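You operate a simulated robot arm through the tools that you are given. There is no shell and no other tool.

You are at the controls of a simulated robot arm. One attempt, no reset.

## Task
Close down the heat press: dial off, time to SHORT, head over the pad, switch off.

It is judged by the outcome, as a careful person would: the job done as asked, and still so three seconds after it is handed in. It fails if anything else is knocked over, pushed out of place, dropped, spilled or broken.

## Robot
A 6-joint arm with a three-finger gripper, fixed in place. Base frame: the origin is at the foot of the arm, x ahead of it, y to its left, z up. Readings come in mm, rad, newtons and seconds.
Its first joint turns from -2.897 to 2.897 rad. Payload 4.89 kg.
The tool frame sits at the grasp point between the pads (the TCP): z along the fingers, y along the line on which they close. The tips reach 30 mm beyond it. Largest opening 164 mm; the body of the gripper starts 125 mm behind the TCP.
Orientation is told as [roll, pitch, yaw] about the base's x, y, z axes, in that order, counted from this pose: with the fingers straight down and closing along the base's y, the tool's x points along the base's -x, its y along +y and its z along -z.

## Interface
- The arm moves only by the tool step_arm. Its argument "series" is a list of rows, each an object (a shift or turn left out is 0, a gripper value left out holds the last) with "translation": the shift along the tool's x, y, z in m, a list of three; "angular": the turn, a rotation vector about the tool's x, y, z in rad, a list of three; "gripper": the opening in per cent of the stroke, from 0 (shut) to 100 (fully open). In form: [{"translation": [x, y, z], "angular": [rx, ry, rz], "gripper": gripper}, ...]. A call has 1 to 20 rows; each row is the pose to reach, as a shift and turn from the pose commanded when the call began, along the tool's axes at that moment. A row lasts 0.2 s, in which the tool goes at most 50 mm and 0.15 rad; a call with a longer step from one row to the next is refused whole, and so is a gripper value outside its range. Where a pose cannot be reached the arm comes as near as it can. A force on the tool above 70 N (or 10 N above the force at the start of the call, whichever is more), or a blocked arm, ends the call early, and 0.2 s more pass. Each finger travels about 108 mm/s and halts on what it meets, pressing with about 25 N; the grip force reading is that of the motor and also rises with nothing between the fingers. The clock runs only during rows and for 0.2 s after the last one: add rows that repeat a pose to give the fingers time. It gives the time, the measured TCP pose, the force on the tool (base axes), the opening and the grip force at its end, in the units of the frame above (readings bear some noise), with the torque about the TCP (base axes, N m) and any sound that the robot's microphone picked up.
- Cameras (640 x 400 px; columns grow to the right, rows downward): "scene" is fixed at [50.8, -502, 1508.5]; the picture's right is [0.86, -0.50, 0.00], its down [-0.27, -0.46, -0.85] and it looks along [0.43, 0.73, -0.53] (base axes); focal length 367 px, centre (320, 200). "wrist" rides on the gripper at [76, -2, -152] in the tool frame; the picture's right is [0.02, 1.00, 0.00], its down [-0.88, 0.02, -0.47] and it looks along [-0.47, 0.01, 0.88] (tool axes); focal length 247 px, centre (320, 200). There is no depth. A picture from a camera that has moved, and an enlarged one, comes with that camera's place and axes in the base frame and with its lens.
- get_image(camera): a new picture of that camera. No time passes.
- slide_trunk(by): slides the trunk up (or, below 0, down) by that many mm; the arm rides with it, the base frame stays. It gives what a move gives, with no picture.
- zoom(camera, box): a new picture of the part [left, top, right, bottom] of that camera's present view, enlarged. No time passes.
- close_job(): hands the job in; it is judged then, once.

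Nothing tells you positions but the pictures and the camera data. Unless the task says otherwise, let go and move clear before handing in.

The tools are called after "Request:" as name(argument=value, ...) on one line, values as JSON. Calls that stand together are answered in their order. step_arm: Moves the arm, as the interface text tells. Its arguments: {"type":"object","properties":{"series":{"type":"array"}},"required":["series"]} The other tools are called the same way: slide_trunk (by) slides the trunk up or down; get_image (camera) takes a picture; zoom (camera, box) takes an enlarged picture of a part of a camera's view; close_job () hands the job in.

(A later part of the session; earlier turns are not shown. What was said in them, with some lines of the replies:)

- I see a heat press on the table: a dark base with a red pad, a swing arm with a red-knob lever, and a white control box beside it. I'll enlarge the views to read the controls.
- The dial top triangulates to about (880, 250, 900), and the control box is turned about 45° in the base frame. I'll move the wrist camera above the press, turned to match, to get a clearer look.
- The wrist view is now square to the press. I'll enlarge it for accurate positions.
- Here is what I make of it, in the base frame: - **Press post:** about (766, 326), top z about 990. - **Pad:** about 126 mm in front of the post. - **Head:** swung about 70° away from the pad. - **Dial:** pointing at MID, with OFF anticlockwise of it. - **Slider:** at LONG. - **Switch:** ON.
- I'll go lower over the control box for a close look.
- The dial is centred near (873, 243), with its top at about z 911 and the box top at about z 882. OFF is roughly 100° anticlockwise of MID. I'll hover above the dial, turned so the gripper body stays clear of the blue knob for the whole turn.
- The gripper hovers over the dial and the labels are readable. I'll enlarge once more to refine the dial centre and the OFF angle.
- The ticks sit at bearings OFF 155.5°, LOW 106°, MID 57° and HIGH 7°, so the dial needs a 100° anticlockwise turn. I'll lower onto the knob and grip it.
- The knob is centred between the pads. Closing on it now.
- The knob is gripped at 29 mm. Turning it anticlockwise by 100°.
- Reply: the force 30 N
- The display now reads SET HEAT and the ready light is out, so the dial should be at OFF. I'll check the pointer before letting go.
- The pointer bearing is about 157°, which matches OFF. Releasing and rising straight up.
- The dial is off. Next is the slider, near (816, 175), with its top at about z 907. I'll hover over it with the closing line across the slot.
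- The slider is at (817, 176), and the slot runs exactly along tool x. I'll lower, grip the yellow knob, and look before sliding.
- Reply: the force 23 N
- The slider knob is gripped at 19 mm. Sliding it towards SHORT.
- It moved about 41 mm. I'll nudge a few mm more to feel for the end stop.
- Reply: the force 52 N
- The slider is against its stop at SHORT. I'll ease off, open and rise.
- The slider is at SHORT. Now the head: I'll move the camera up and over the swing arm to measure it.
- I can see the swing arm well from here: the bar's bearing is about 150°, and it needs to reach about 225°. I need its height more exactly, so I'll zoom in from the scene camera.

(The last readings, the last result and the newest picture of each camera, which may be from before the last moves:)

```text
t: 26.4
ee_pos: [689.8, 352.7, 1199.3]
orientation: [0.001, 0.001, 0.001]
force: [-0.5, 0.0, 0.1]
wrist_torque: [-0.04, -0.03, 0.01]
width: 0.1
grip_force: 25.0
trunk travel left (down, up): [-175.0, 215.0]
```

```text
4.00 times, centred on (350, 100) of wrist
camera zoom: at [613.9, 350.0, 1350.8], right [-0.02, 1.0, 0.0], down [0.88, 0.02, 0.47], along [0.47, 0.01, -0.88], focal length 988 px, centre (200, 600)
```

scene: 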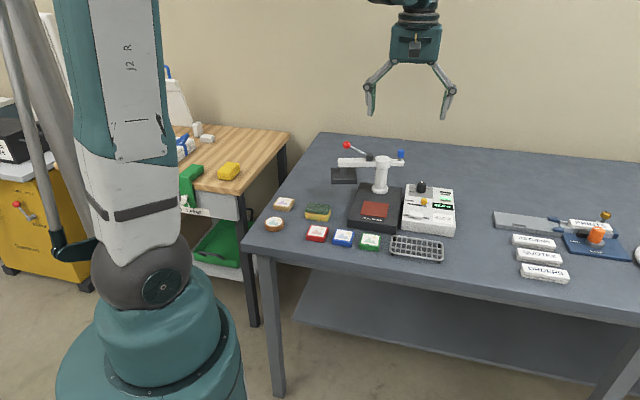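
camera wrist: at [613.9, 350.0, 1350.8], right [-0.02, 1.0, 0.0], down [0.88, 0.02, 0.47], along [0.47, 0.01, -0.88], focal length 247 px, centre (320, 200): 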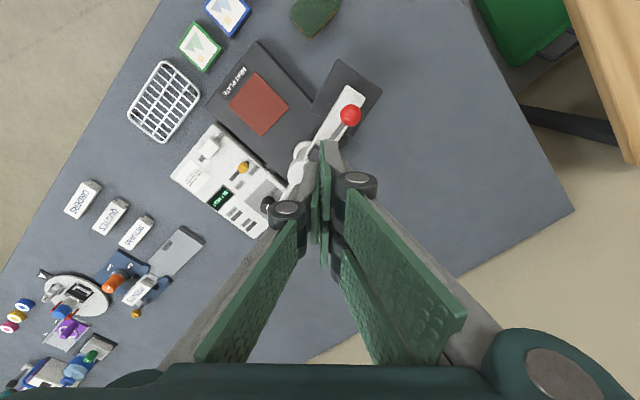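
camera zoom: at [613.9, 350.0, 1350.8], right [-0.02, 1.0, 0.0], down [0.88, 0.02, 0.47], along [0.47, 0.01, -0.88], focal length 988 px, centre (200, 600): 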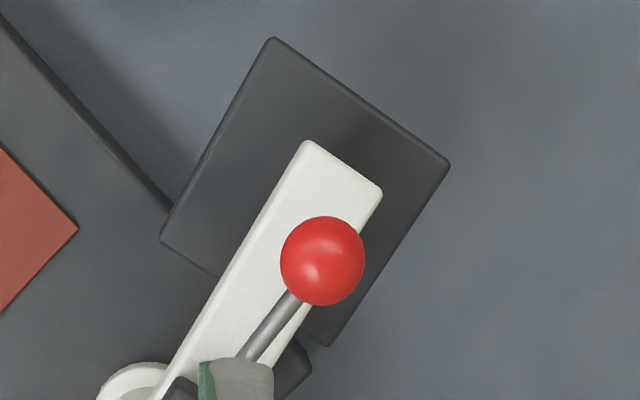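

The bar spans z from about 973 to 989 and ends at about (640, 398). The head top is at about z 943 and the red ball at about z 1040, directly over the bar. I'll straddle the bar's outer end with open fingers, keeping the ball between them, and swing it round that way so it can't run on. First I'll hover above it.

Request:
step_arm(series=[{"translation": [0.009, 0.009, 0], "angular": [0, 0, 0.13], "gripper": 32}, {"translation": [0.018, 0.018, 0.02], "angular": [0, 0, 0.26]}, {"translation": [0.028, 0.028, 0.05], "angular": [0, 0, 0.4]}, {"translation": [0.0368, 0.0383, 0.08], "angular": [0, 0, 0.533]}, {"translation": [0.0368, 0.0383, 0.09], "angular": [0, 0, 0.533]}, {"translation": [0.0368, 0.0383, 0.09], "angular": [0, 0, 0.533]}, {"translation": [0.0368, 0.0383, 0.09], "angular": [0, 0, 0.533]}])

Request:
get_image(camera="wrist")

Request:
zoom(camera="scene", box=[310, 90, 430, 190])

```text
t: 28.0
ee_pos: [654.6, 391.1, 1109.0]
orientation: [0.001, 0.0, -0.533]
force: [-0.8, 0.5, 0.2]
wrist_torque: [-0.01, 0.0, 0.02]
width: 52.9
grip_force: 0.0
trunk travel left (down, up): [-175.0, 215.0]
```

```text
taken
camera wrist: at [587.3, 427.1, 1260.9], right [0.49, 0.87, 0.0], down [0.77, -0.43, 0.47], along [0.41, -0.23, -0.88], focal length 247 px, centre (320, 200)
```

wrist: 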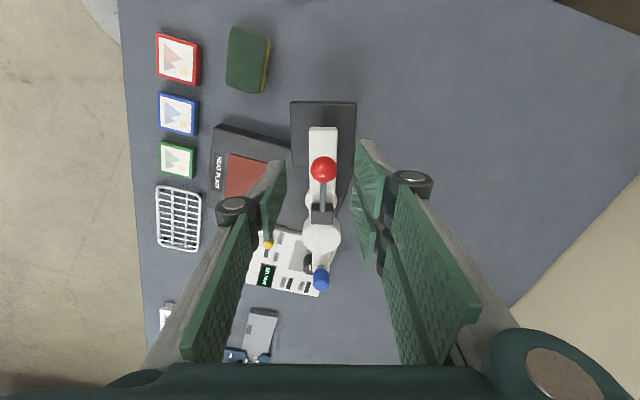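

```text
4.00 times, centred on (370, 140) of scene
camera zoom: at [50.8, -502.0, 1508.5], right [0.86, -0.5, 0.0], down [-0.27, -0.46, -0.85], along [0.43, 0.73, -0.53], focal length 1468 px, centre (120, 440)
```

zoom: 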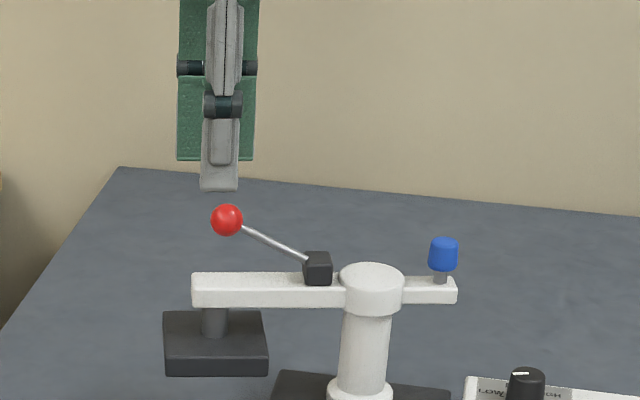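

The bar, ball and gripper line up. Lowering straight down so the fingers straddle the bar end.

Request:
step_arm(series=[{"translation": [0, 0, 0.03]}, {"translation": [0, 0, 0.06]}, {"translation": [0, 0, 0.085]}, {"translation": [0, 0, 0.1]}, {"translation": [0, 0, 0.113]}, {"translation": [0, 0, 0.113]}, {"translation": [0, 0, 0.113]}])

Request:
get_image(camera="wrist")

Request:
zoom(camera="scene", box=[310, 90, 430, 190])

```text
t: 29.6
ee_pos: [654.1, 388.1, 996.1]
orientation: [0.0, 0.0, -0.532]
force: [-0.5, 0.1, -0.3]
wrist_torque: [-0.03, 0.06, 0.02]
width: 52.4
grip_force: 0.0
trunk travel left (down, up): [-175.0, 215.0]
```

```text
taken
camera wrist: at [587.3, 426.7, 1148.3], right [0.49, 0.87, 0.0], down [0.77, -0.43, 0.47], along [0.41, -0.23, -0.88], focal length 247 px, centre (320, 200)
```

wrist: 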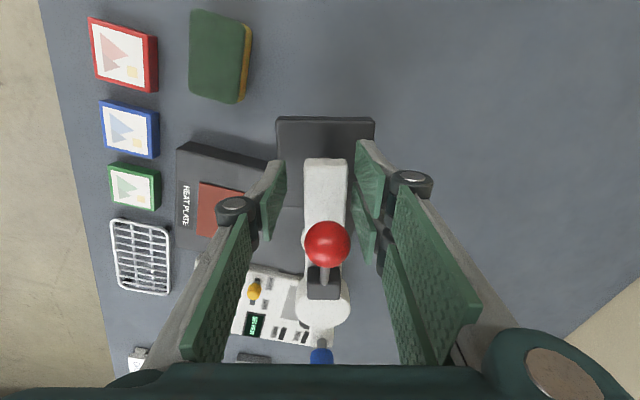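

```text
4.00 times, centred on (370, 140) of scene
camera zoom: at [50.8, -502.0, 1508.5], right [0.86, -0.5, 0.0], down [-0.27, -0.46, -0.85], along [0.43, 0.73, -0.53], focal length 1468 px, centre (120, 440)
```

zoom: 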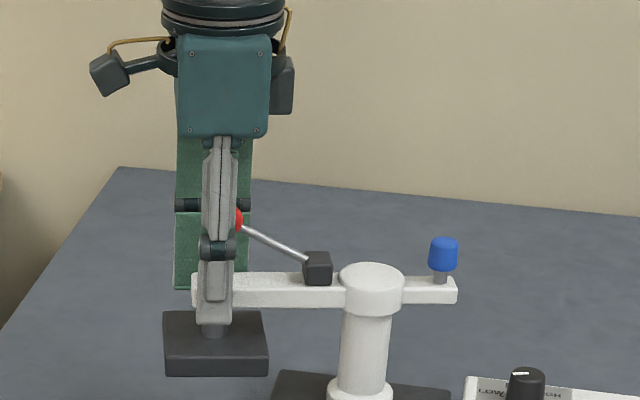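

The fingers straddle the bar cleanly with the ball between them. I'll swing most of the way along the arc, slowly, about the post.

Request:
step_arm(series=[{"gripper": 27}, {"translation": [-0.00031, -0.00895, 0], "angular": [0, 0, -0.07]}, {"translation": [-0.00125, -0.01786, 0], "angular": [0, 0, -0.14]}, {"translation": [-0.00281, -0.02668, 0], "angular": [0, 0, -0.21]}, {"translation": [-0.00498, -0.03537, 0], "angular": [0, 0, -0.28]}, {"translation": [-0.00776, -0.04389, 0], "angular": [0, 0, -0.35]}, {"translation": [-0.01112, -0.05219, 0], "angular": [0, 0, -0.42]}, {"translation": [-0.01506, -0.06024, 0], "angular": [0, 0, -0.49]}, {"translation": [-0.01955, -0.06799, 0], "angular": [0, 0, -0.56]}, {"translation": [-0.02457, -0.07541, 0], "angular": [0, 0, -0.63]}, {"translation": [-0.0301, -0.08246, 0], "angular": [0, 0, -0.7]}, {"translation": [-0.0301, -0.08246, 0], "angular": [0, 0, -0.7]}])

Request:
get_image(camera="wrist")

Request:
zoom(camera="scene", box=[310, 90, 470, 240])

```text
t: 32.2
ee_pos: [638.2, 302.4, 996.6]
orientation: [0.0, 0.0, 0.167]
force: [-0.7, -0.8, -0.1]
wrist_torque: [0.01, -0.01, -0.01]
width: 44.5
grip_force: 0.0
trunk travel left (down, up): [-175.0, 215.0]
```

```text
taken
camera wrist: at [563.3, 288.0, 1147.5], right [-0.19, 0.98, 0.0], down [0.87, 0.17, 0.47], along [0.46, 0.09, -0.88], focal length 247 px, centre (320, 200)
```

wrist: 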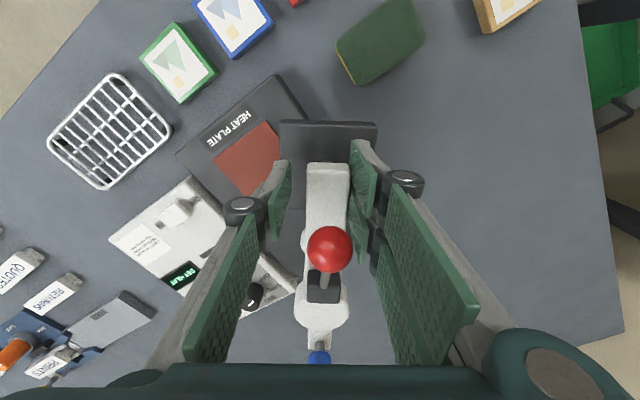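

```text
2.67 times, centred on (390, 165) of scene
camera zoom: at [50.8, -502.0, 1508.5], right [0.86, -0.5, 0.0], down [-0.27, -0.46, -0.85], along [0.43, 0.73, -0.53], focal length 979 px, centre (133, 293)
```

zoom: 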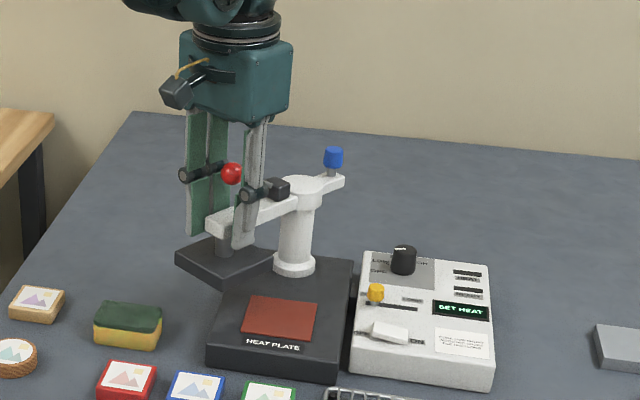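

The bar follows smoothly with almost no force. Continuing the arc.

Request:
step_arm(series=[{"translation": [-0.00031, -0.00895, 0], "angular": [0, 0, -0.07]}, {"translation": [-0.00125, -0.01786, 0], "angular": [0, 0, -0.14]}, {"translation": [-0.00281, -0.02668, 0], "angular": [0, 0, -0.21]}, {"translation": [-0.00498, -0.03537, 0], "angular": [0, 0, -0.28]}, {"translation": [-0.00776, -0.04389, 0], "angular": [0, 0, -0.35]}, {"translation": [-0.01112, -0.05219, 0], "angular": [0, 0, -0.42]}, {"translation": [-0.01506, -0.06024, 0], "angular": [0, 0, -0.49]}, {"translation": [-0.01955, -0.06799, 0], "angular": [0, 0, -0.56]}, {"translation": [-0.01955, -0.06799, 0], "angular": [0, 0, -0.56]}])

Request:
get_image(camera="wrist")

Request:
zoom(camera="scene", box=[310, 90, 470, 240])

```text
t: 34.2
ee_pos: [669.5, 238.6, 996.0]
orientation: [0.001, -0.001, 0.727]
force: [0.3, -0.8, 0.7]
wrist_torque: [-0.01, -0.04, -0.03]
width: 43.8
grip_force: 0.0
trunk travel left (down, up): [-175.0, 215.0]
```

```text
taken
camera wrist: at [612.8, 186.7, 1147.5], right [-0.68, 0.73, 0.0], down [0.64, 0.6, 0.47], along [0.35, 0.32, -0.88], focal length 247 px, centre (320, 200)
```

wrist: 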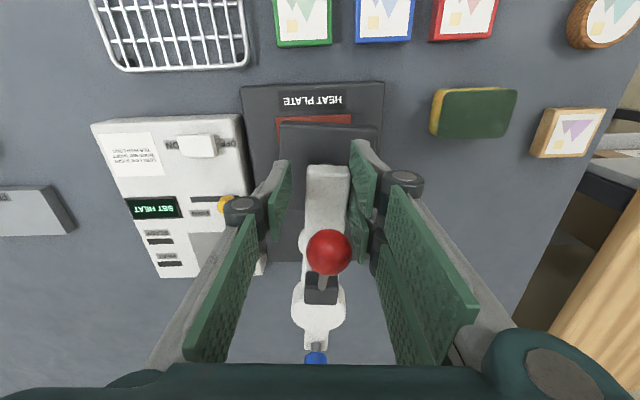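

```text
2.67 times, centred on (390, 165) of scene
camera zoom: at [50.8, -502.0, 1508.5], right [0.86, -0.5, 0.0], down [-0.27, -0.46, -0.85], along [0.43, 0.73, -0.53], focal length 979 px, centre (133, 293)
```

zoom: 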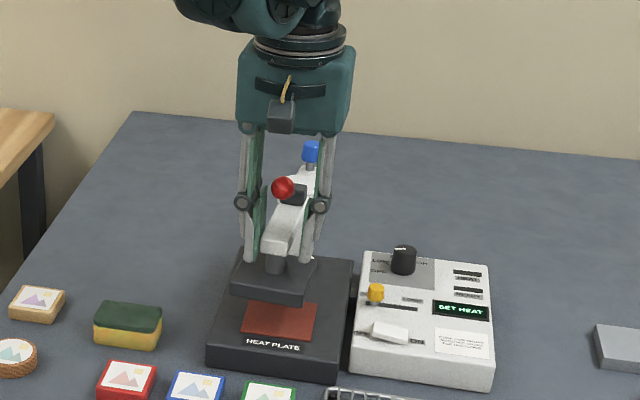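

Nearly there. I'll zoom in to measure the bar's remaining angle against the base.

Request:
zoom(camera="wrist", box=[230, 70, 420, 220])

Request:
zoom(camera="scene", box=[350, 140, 420, 240])

Request:
zoom(camera="wrist", box=[240, 200, 400, 370])

```text
2.67 times, centred on (325, 145) of wrist
camera zoom: at [612.8, 186.7, 1147.5], right [-0.68, 0.73, 0.0], down [0.64, 0.6, 0.47], along [0.35, 0.32, -0.88], focal length 659 px, centre (307, 347)
```

zoom: 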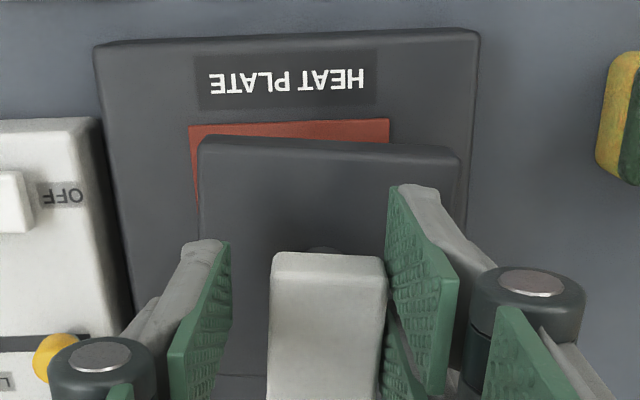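

```text
4.00 times, centred on (385, 190) of scene
camera zoom: at [50.8, -502.0, 1508.5], right [0.86, -0.5, 0.0], down [-0.27, -0.46, -0.85], along [0.43, 0.73, -0.53], focal length 1468 px, centre (60, 240)
```

zoom: 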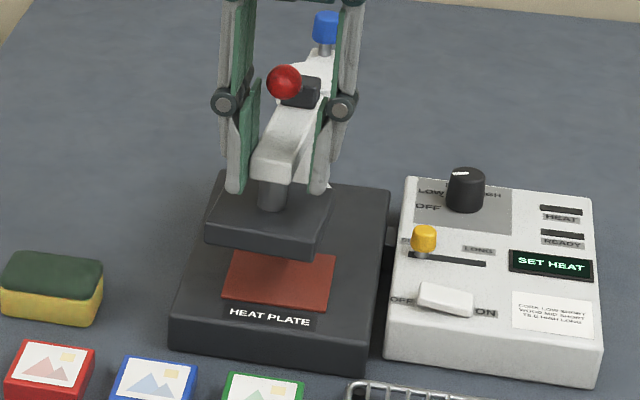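

```text
2.35 times, centred on (320, 285) of wrist
camera zoom: at [612.8, 186.7, 1147.5], right [-0.68, 0.73, 0.0], down [0.64, 0.6, 0.47], along [0.35, 0.32, -0.88], focal length 581 px, centre (320, 0)
```

zoom: 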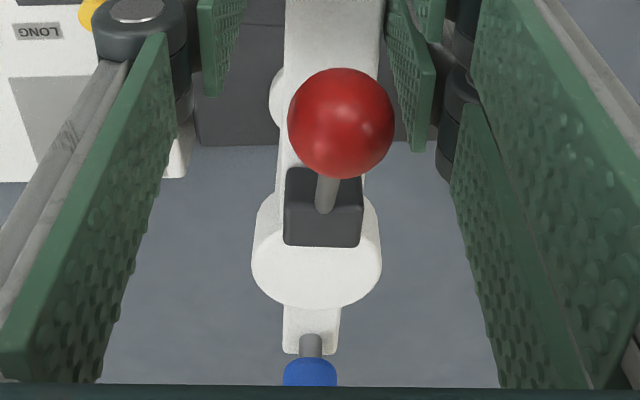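

The bar is at about 220° and the head edge is 5–6° short of parallel with the base. Advancing about 0.09 rad more.

Request:
step_arm(series=[{"translation": [-5e-05, -0.0038, 0], "angular": [0, 0, -0.03]}, {"translation": [-0.00023, -0.0077, 0], "angular": [0, 0, -0.06]}, {"translation": [-0.0005, -0.0115, 0], "angular": [0, 0, -0.09]}, {"translation": [-0.0005, -0.0115, 0], "angular": [0, 0, -0.09]}, {"translation": [-0.0005, -0.0115, 0], "angular": [0, 0, -0.09]}])

Request:
zoom(camera="wrist", box=[230, 70, 420, 220])

Request:
zoom(camera="scene", box=[350, 140, 420, 240])

```text
t: 35.4
ee_pos: [676.5, 230.3, 995.2]
orientation: [-0.001, 0.001, 0.817]
force: [0.0, -0.3, -0.1]
wrist_torque: [-0.04, 0.0, -0.02]
width: 44.7
grip_force: 0.0
trunk travel left (down, up): [-175.0, 215.0]
```

```text
2.67 times, centred on (325, 145) of wrist
camera zoom: at [625.5, 173.8, 1147.9], right [-0.74, 0.67, 0.0], down [0.59, 0.66, 0.47], along [0.32, 0.35, -0.88], focal length 659 px, centre (307, 347)
```

zoom: 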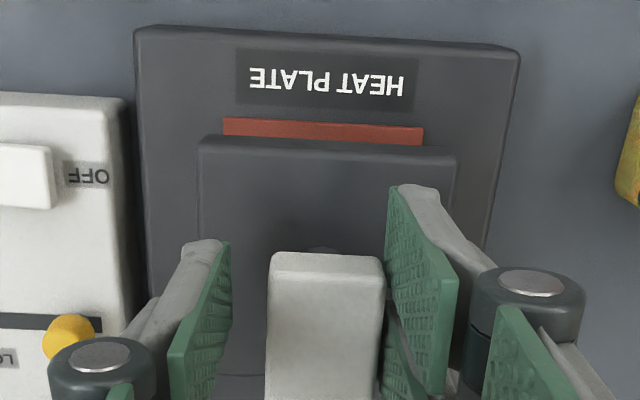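

```text
4.00 times, centred on (385, 190) of scene
camera zoom: at [50.8, -502.0, 1508.5], right [0.86, -0.5, 0.0], down [-0.27, -0.46, -0.85], along [0.43, 0.73, -0.53], focal length 1468 px, centre (60, 240)
```

zoom: 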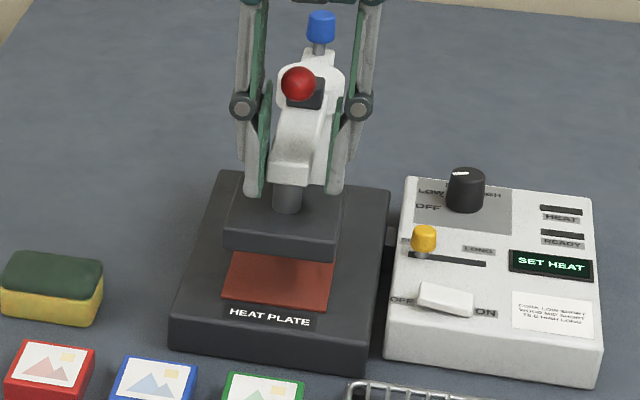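

The head edge is now parallel to the base and the bar is at 225°, over the pad. I'll open slightly, lift straight up and check it stays put.

Request:
step_arm(series=[{"gripper": 34}, {"gripper": 34}, {"translation": [0, 0, -0.03]}, {"translation": [0, 0, -0.07]}, {"translation": [0, 0, -0.115]}, {"translation": [0, 0, -0.16]}, {"translation": [0, 0, -0.2]}, {"translation": [0, 0, -0.2]}])

Request:
get_image(camera="wrist")

Request:
zoom(camera="scene", box=[340, 130, 460, 240])

```text
t: 37.2
ee_pos: [677.2, 230.2, 1197.0]
orientation: [0.001, 0.0, 0.816]
force: [-0.5, -0.1, -0.1]
wrist_torque: [0.04, -0.03, 0.01]
width: 56.0
grip_force: 0.1
trunk travel left (down, up): [-175.0, 215.0]
```

```text
taken
camera wrist: at [625.7, 173.3, 1348.8], right [-0.74, 0.67, 0.0], down [0.59, 0.66, 0.47], along [0.32, 0.35, -0.88], focal length 247 px, centre (320, 200)
```

wrist: 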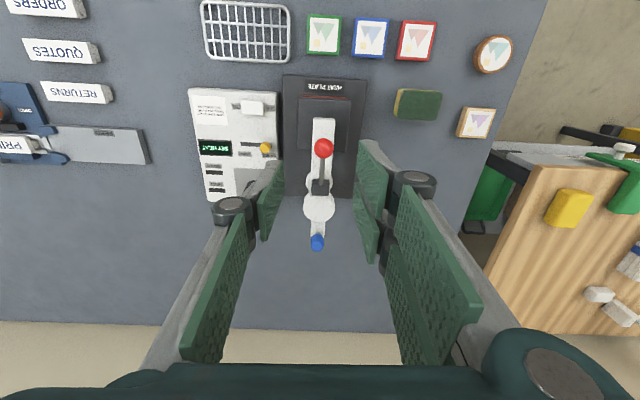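

```text
3.64 times, centred on (400, 185) of scene
camera zoom: at [50.8, -502.0, 1508.5], right [0.86, -0.5, 0.0], down [-0.27, -0.46, -0.85], along [0.43, 0.73, -0.53], focal length 1335 px, centre (29, 254)
```

zoom: 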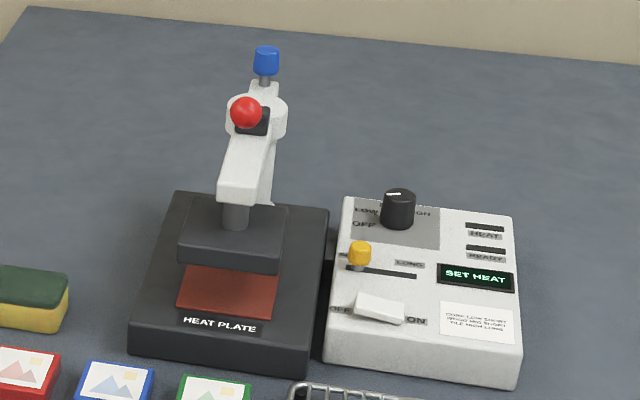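

The head sits squarely over the pad and stayed put. Last is the rocker switch; I'll zoom in for its exact position.

Request:
zoom(camera="wrist", box=[185, 80, 285, 170])

Request:
zoom(camera="scene", box=[400, 195, 450, 235])

Request:
zoom(camera="wrist", box=[270, 60, 390, 160])

```text
4.44 times, centred on (235, 125) of wrist
camera zoom: at [625.7, 173.3, 1348.8], right [-0.74, 0.67, 0.0], down [0.59, 0.66, 0.47], along [0.32, 0.35, -0.88], focal length 1098 px, centre (698, 533)
```

zoom: 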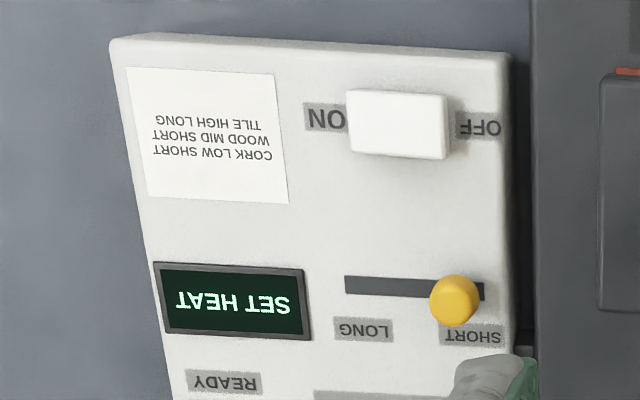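

```text
10.00 times, centred on (425, 215) of scene
camera zoom: at [50.8, -502.0, 1508.5], right [0.86, -0.5, 0.0], down [-0.27, -0.46, -0.85], along [0.43, 0.73, -0.53], focal length 3670 px, centre (-730, 50)
```

zoom: 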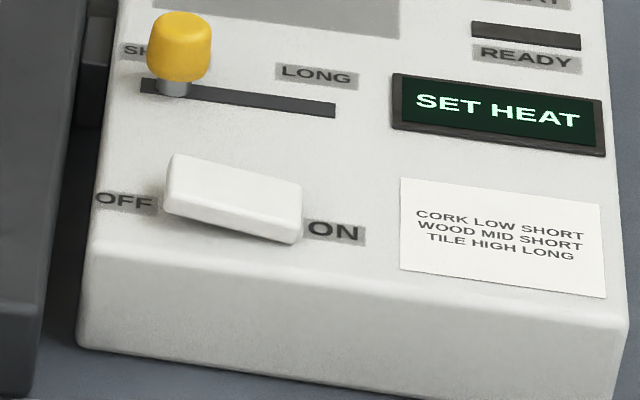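

```text
4.00 times, centred on (330, 110) of wrist
camera zoom: at [625.7, 173.3, 1348.8], right [-0.74, 0.67, 0.0], down [0.59, 0.66, 0.47], along [0.32, 0.35, -0.88], focal length 988 px, centre (280, 560)
```

zoom: 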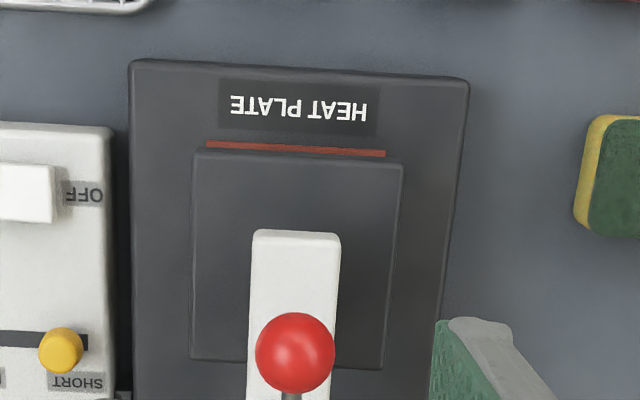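

The rocker's OFF end is at about (741, 153). I'll bring the closed fingertips above the OFF half, with the gripper body and camera clear of the lever.

Request:
step_arm(series=[{"translation": [0.002, -0.017, 0], "angular": [0, 0, 0.14], "gripper": 0}, {"translation": [0.004, -0.034, 0], "angular": [0, 0, 0.28]}, {"translation": [0.006, -0.051, 0], "angular": [0, 0, 0.42]}, {"translation": [0.008, -0.068, 0], "angular": [0, 0, 0.56]}, {"translation": [0.01, -0.086, 0], "angular": [0, 0, 0.7]}, {"translation": [0.0128, -0.1034, 0], "angular": [0, 0, 0.816]}, {"translation": [0.0128, -0.1034, 0.045], "angular": [0, 0, 0.816]}, {"translation": [0.0128, -0.1034, 0.09], "angular": [0, 0, 0.816]}, {"translation": [0.0128, -0.1034, 0.135], "angular": [0, 0, 0.816]}, {"translation": [0.0128, -0.1034, 0.18], "angular": [0, 0, 0.816]}, {"translation": [0.0128, -0.1034, 0.22], "angular": [0, 0, 0.816]}, {"translation": [0.0128, -0.1034, 0.24], "angular": [0, 0, 0.816]}, {"translation": [0.0128, -0.1034, 0.24], "angular": [0, 0, 0.816]}, {"translation": [0.0128, -0.1034, 0.24], "angular": [0, 0, 0.816]}])

Request:
zoom(camera="wrist", box=[220, 80, 400, 220])

Request:
zoom(camera="scene", box=[350, 130, 470, 240])

```text
t: 40.2
ee_pos: [743.4, 149.2, 956.6]
orientation: [0.001, 0.001, 0.002]
force: [0.8, 0.9, -0.5]
wrist_torque: [-0.01, 0.03, 0.0]
width: 0.0
grip_force: 25.2
trunk travel left (down, up): [-175.0, 215.0]
```

```text
2.86 times, centred on (310, 150) of wrist
camera zoom: at [667.4, 148.4, 1107.2], right [-0.02, 1.0, 0.0], down [0.88, 0.02, 0.47], along [0.47, 0.01, -0.88], focal length 706 px, centre (349, 343)
```

zoom: 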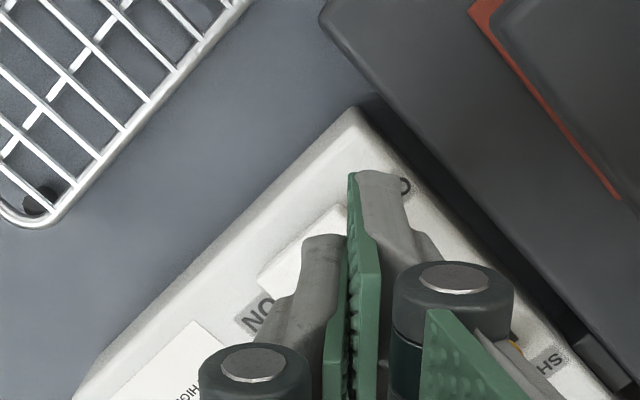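

```text
3.64 times, centred on (410, 185) of scene
camera zoom: at [50.8, -502.0, 1508.5], right [0.86, -0.5, 0.0], down [-0.27, -0.46, -0.85], along [0.43, 0.73, -0.53], focal length 1335 px, centre (-7, 254)
```

zoom: 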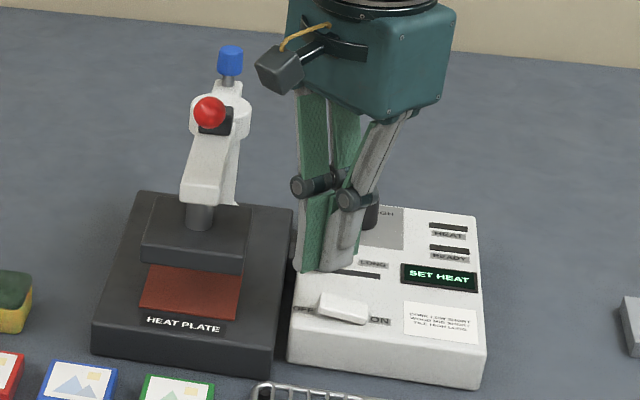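

The fingertips are over the OFF half. I'll lower in small steps and press until the switch rocks.

Request:
step_arm(series=[{"translation": [0, 0, 0.012]}, {"translation": [0, 0, 0.024]}, {"translation": [0, 0, 0.03]}, {"translation": [0, 0, 0.033]}, {"translation": [0, 0, 0.036]}, {"translation": [0, 0, 0.038]}, {"translation": [0, 0, 0.04]}, {"translation": [0, 0, 0.041]}, {"translation": [0, 0, 0.042]}, {"translation": [0, 0, 0.042]}])

Request:
zoom(camera="scene", box=[395, 175, 465, 240])

Request:
zoom(camera="wrist", box=[220, 80, 400, 220])

```text
t: 42.4
ee_pos: [742.9, 149.6, 916.8]
orientation: [0.001, -0.003, 0.002]
force: [8.5, 12.4, 67.7]
wrist_torque: [0.16, -1.4, 0.26]
width: 6.2
grip_force: 44.8
trunk travel left (down, up): [-175.0, 215.0]
```

```text
6.15 times, centred on (430, 208) of scene
camera zoom: at [50.8, -502.0, 1508.5], right [0.86, -0.5, 0.0], down [-0.27, -0.46, -0.85], along [0.43, 0.73, -0.53], focal length 2259 px, centre (-357, 154)
```

zoom: 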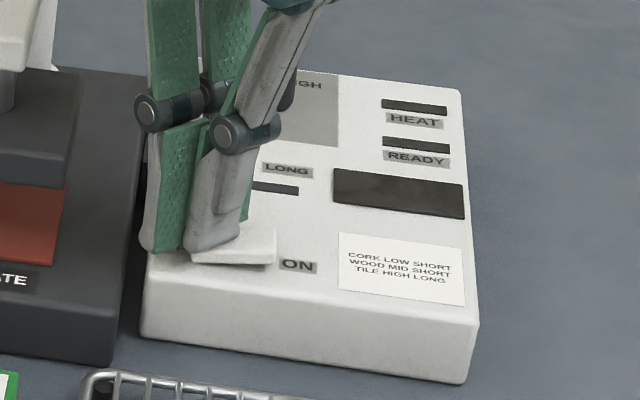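

```text
2.86 times, centred on (310, 150) of wrist
camera zoom: at [665.9, 148.7, 1068.2], right [-0.02, 1.0, 0.0], down [0.88, 0.02, 0.48], along [0.48, 0.01, -0.88], focal length 706 px, centre (349, 343)
```

zoom: 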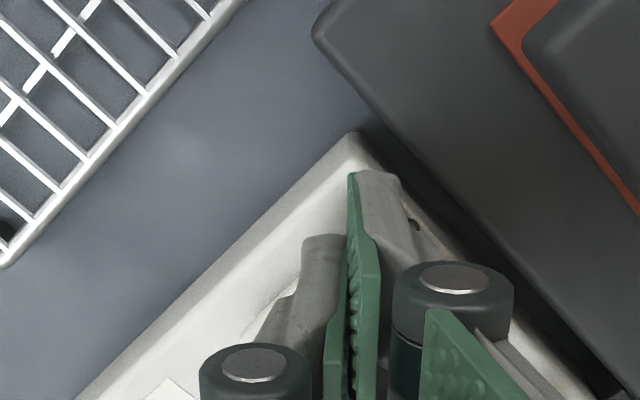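

The display has gone dark, so the switch has rocked to OFF. Lifting straight off.

Request:
step_arm(series=[{"translation": [0, 0, -0.01]}, {"translation": [0, 0, -0.03]}, {"translation": [0, 0, -0.075]}, {"translation": [0, 0, -0.12]}, {"translation": [0, 0, -0.165]}, {"translation": [0, 0, -0.21]}, {"translation": [0, 0, -0.25]}, {"translation": [0.04, -0.03, -0.25]}, {"translation": [0.08, -0.06, -0.25]}, {"translation": [0.12, -0.09, -0.25]}, {"translation": [0.15, -0.12, -0.25]}, {"translation": [0.15, -0.12, -0.25]}])

Request:
get_image(camera="scene")

Request:
zoom(camera="scene", box=[395, 175, 465, 240])

Request:
zoom(camera="scene", box=[340, 130, 460, 240])

Request:
get_image(camera="wrist")

```text
t: 45.0
ee_pos: [592.0, 29.6, 1164.5]
orientation: [-0.001, 0.0, 0.001]
force: [-0.5, -0.9, -0.4]
wrist_torque: [0.0, -0.17, 0.02]
width: 0.0
grip_force: 45.0
trunk travel left (down, up): [-175.0, 215.0]
```

```text
taken
```

scene: 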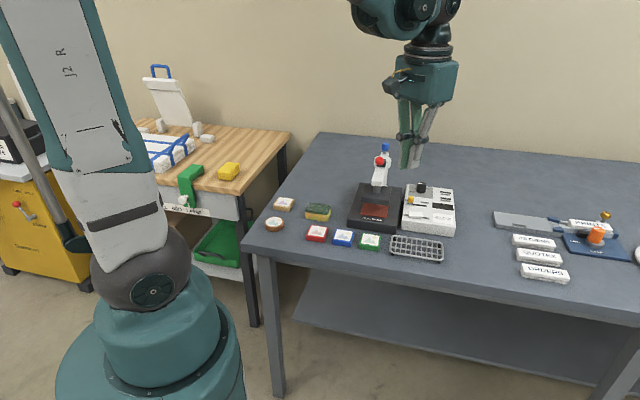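

```text
6.15 times, centred on (430, 208) of scene
camera zoom: at [50.8, -502.0, 1508.5], right [0.86, -0.5, 0.0], down [-0.27, -0.46, -0.85], along [0.43, 0.73, -0.53], focal length 2259 px, centre (-357, 154)
```

zoom: 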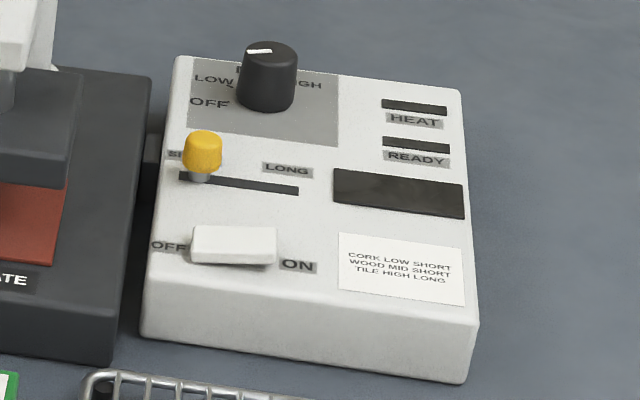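

```text
3.64 times, centred on (400, 185) of scene
camera zoom: at [50.8, -502.0, 1508.5], right [0.86, -0.5, 0.0], down [-0.27, -0.46, -0.85], along [0.43, 0.73, -0.53], focal length 1335 px, centre (29, 254)
```

zoom: 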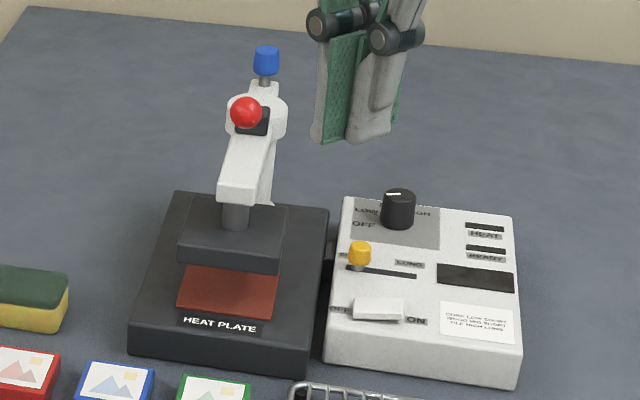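

```text
taken
camera wrist: at [515.7, 28.0, 1315.6], right [-0.02, 1.0, 0.0], down [0.88, 0.02, 0.47], along [0.47, 0.01, -0.88], focal length 247 px, centre (320, 200)
```

wrist: 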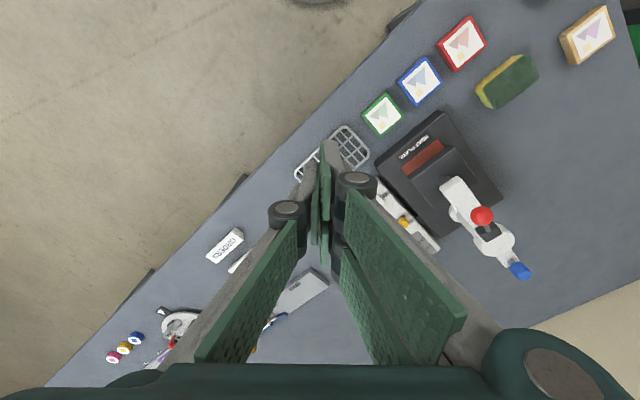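

All four settings look right in the pictures:
- **Dial:** at OFF.
- **Slider:** at SHORT.
- **Head:** square over the pad.
- **Switch:** rocked to OFF, display dark.

Nothing else has been disturbed and the arm is clear, so I'm handing the job in.

Request:
close_job()

```text
The job is handed in.
```

The heat press is closed down and the job is handed in; I have no verdict from the judging yet. Each step was checked in the pictures:

- **Dial:** turned 100° anticlockwise from MID, with the pointer at OFF.
- **Time:** slider moved from LONG to its end stop at SHORT.
- **Head:** swung about 75° so it sits square over the pad, to within about 1°. It stayed there after I let go, with the lever untouched.
- **Switch:** rocked to OFF, and the display is dark.

The last pictures showed nothing else moved or knocked over, and the arm was clear of the press at hand-in.
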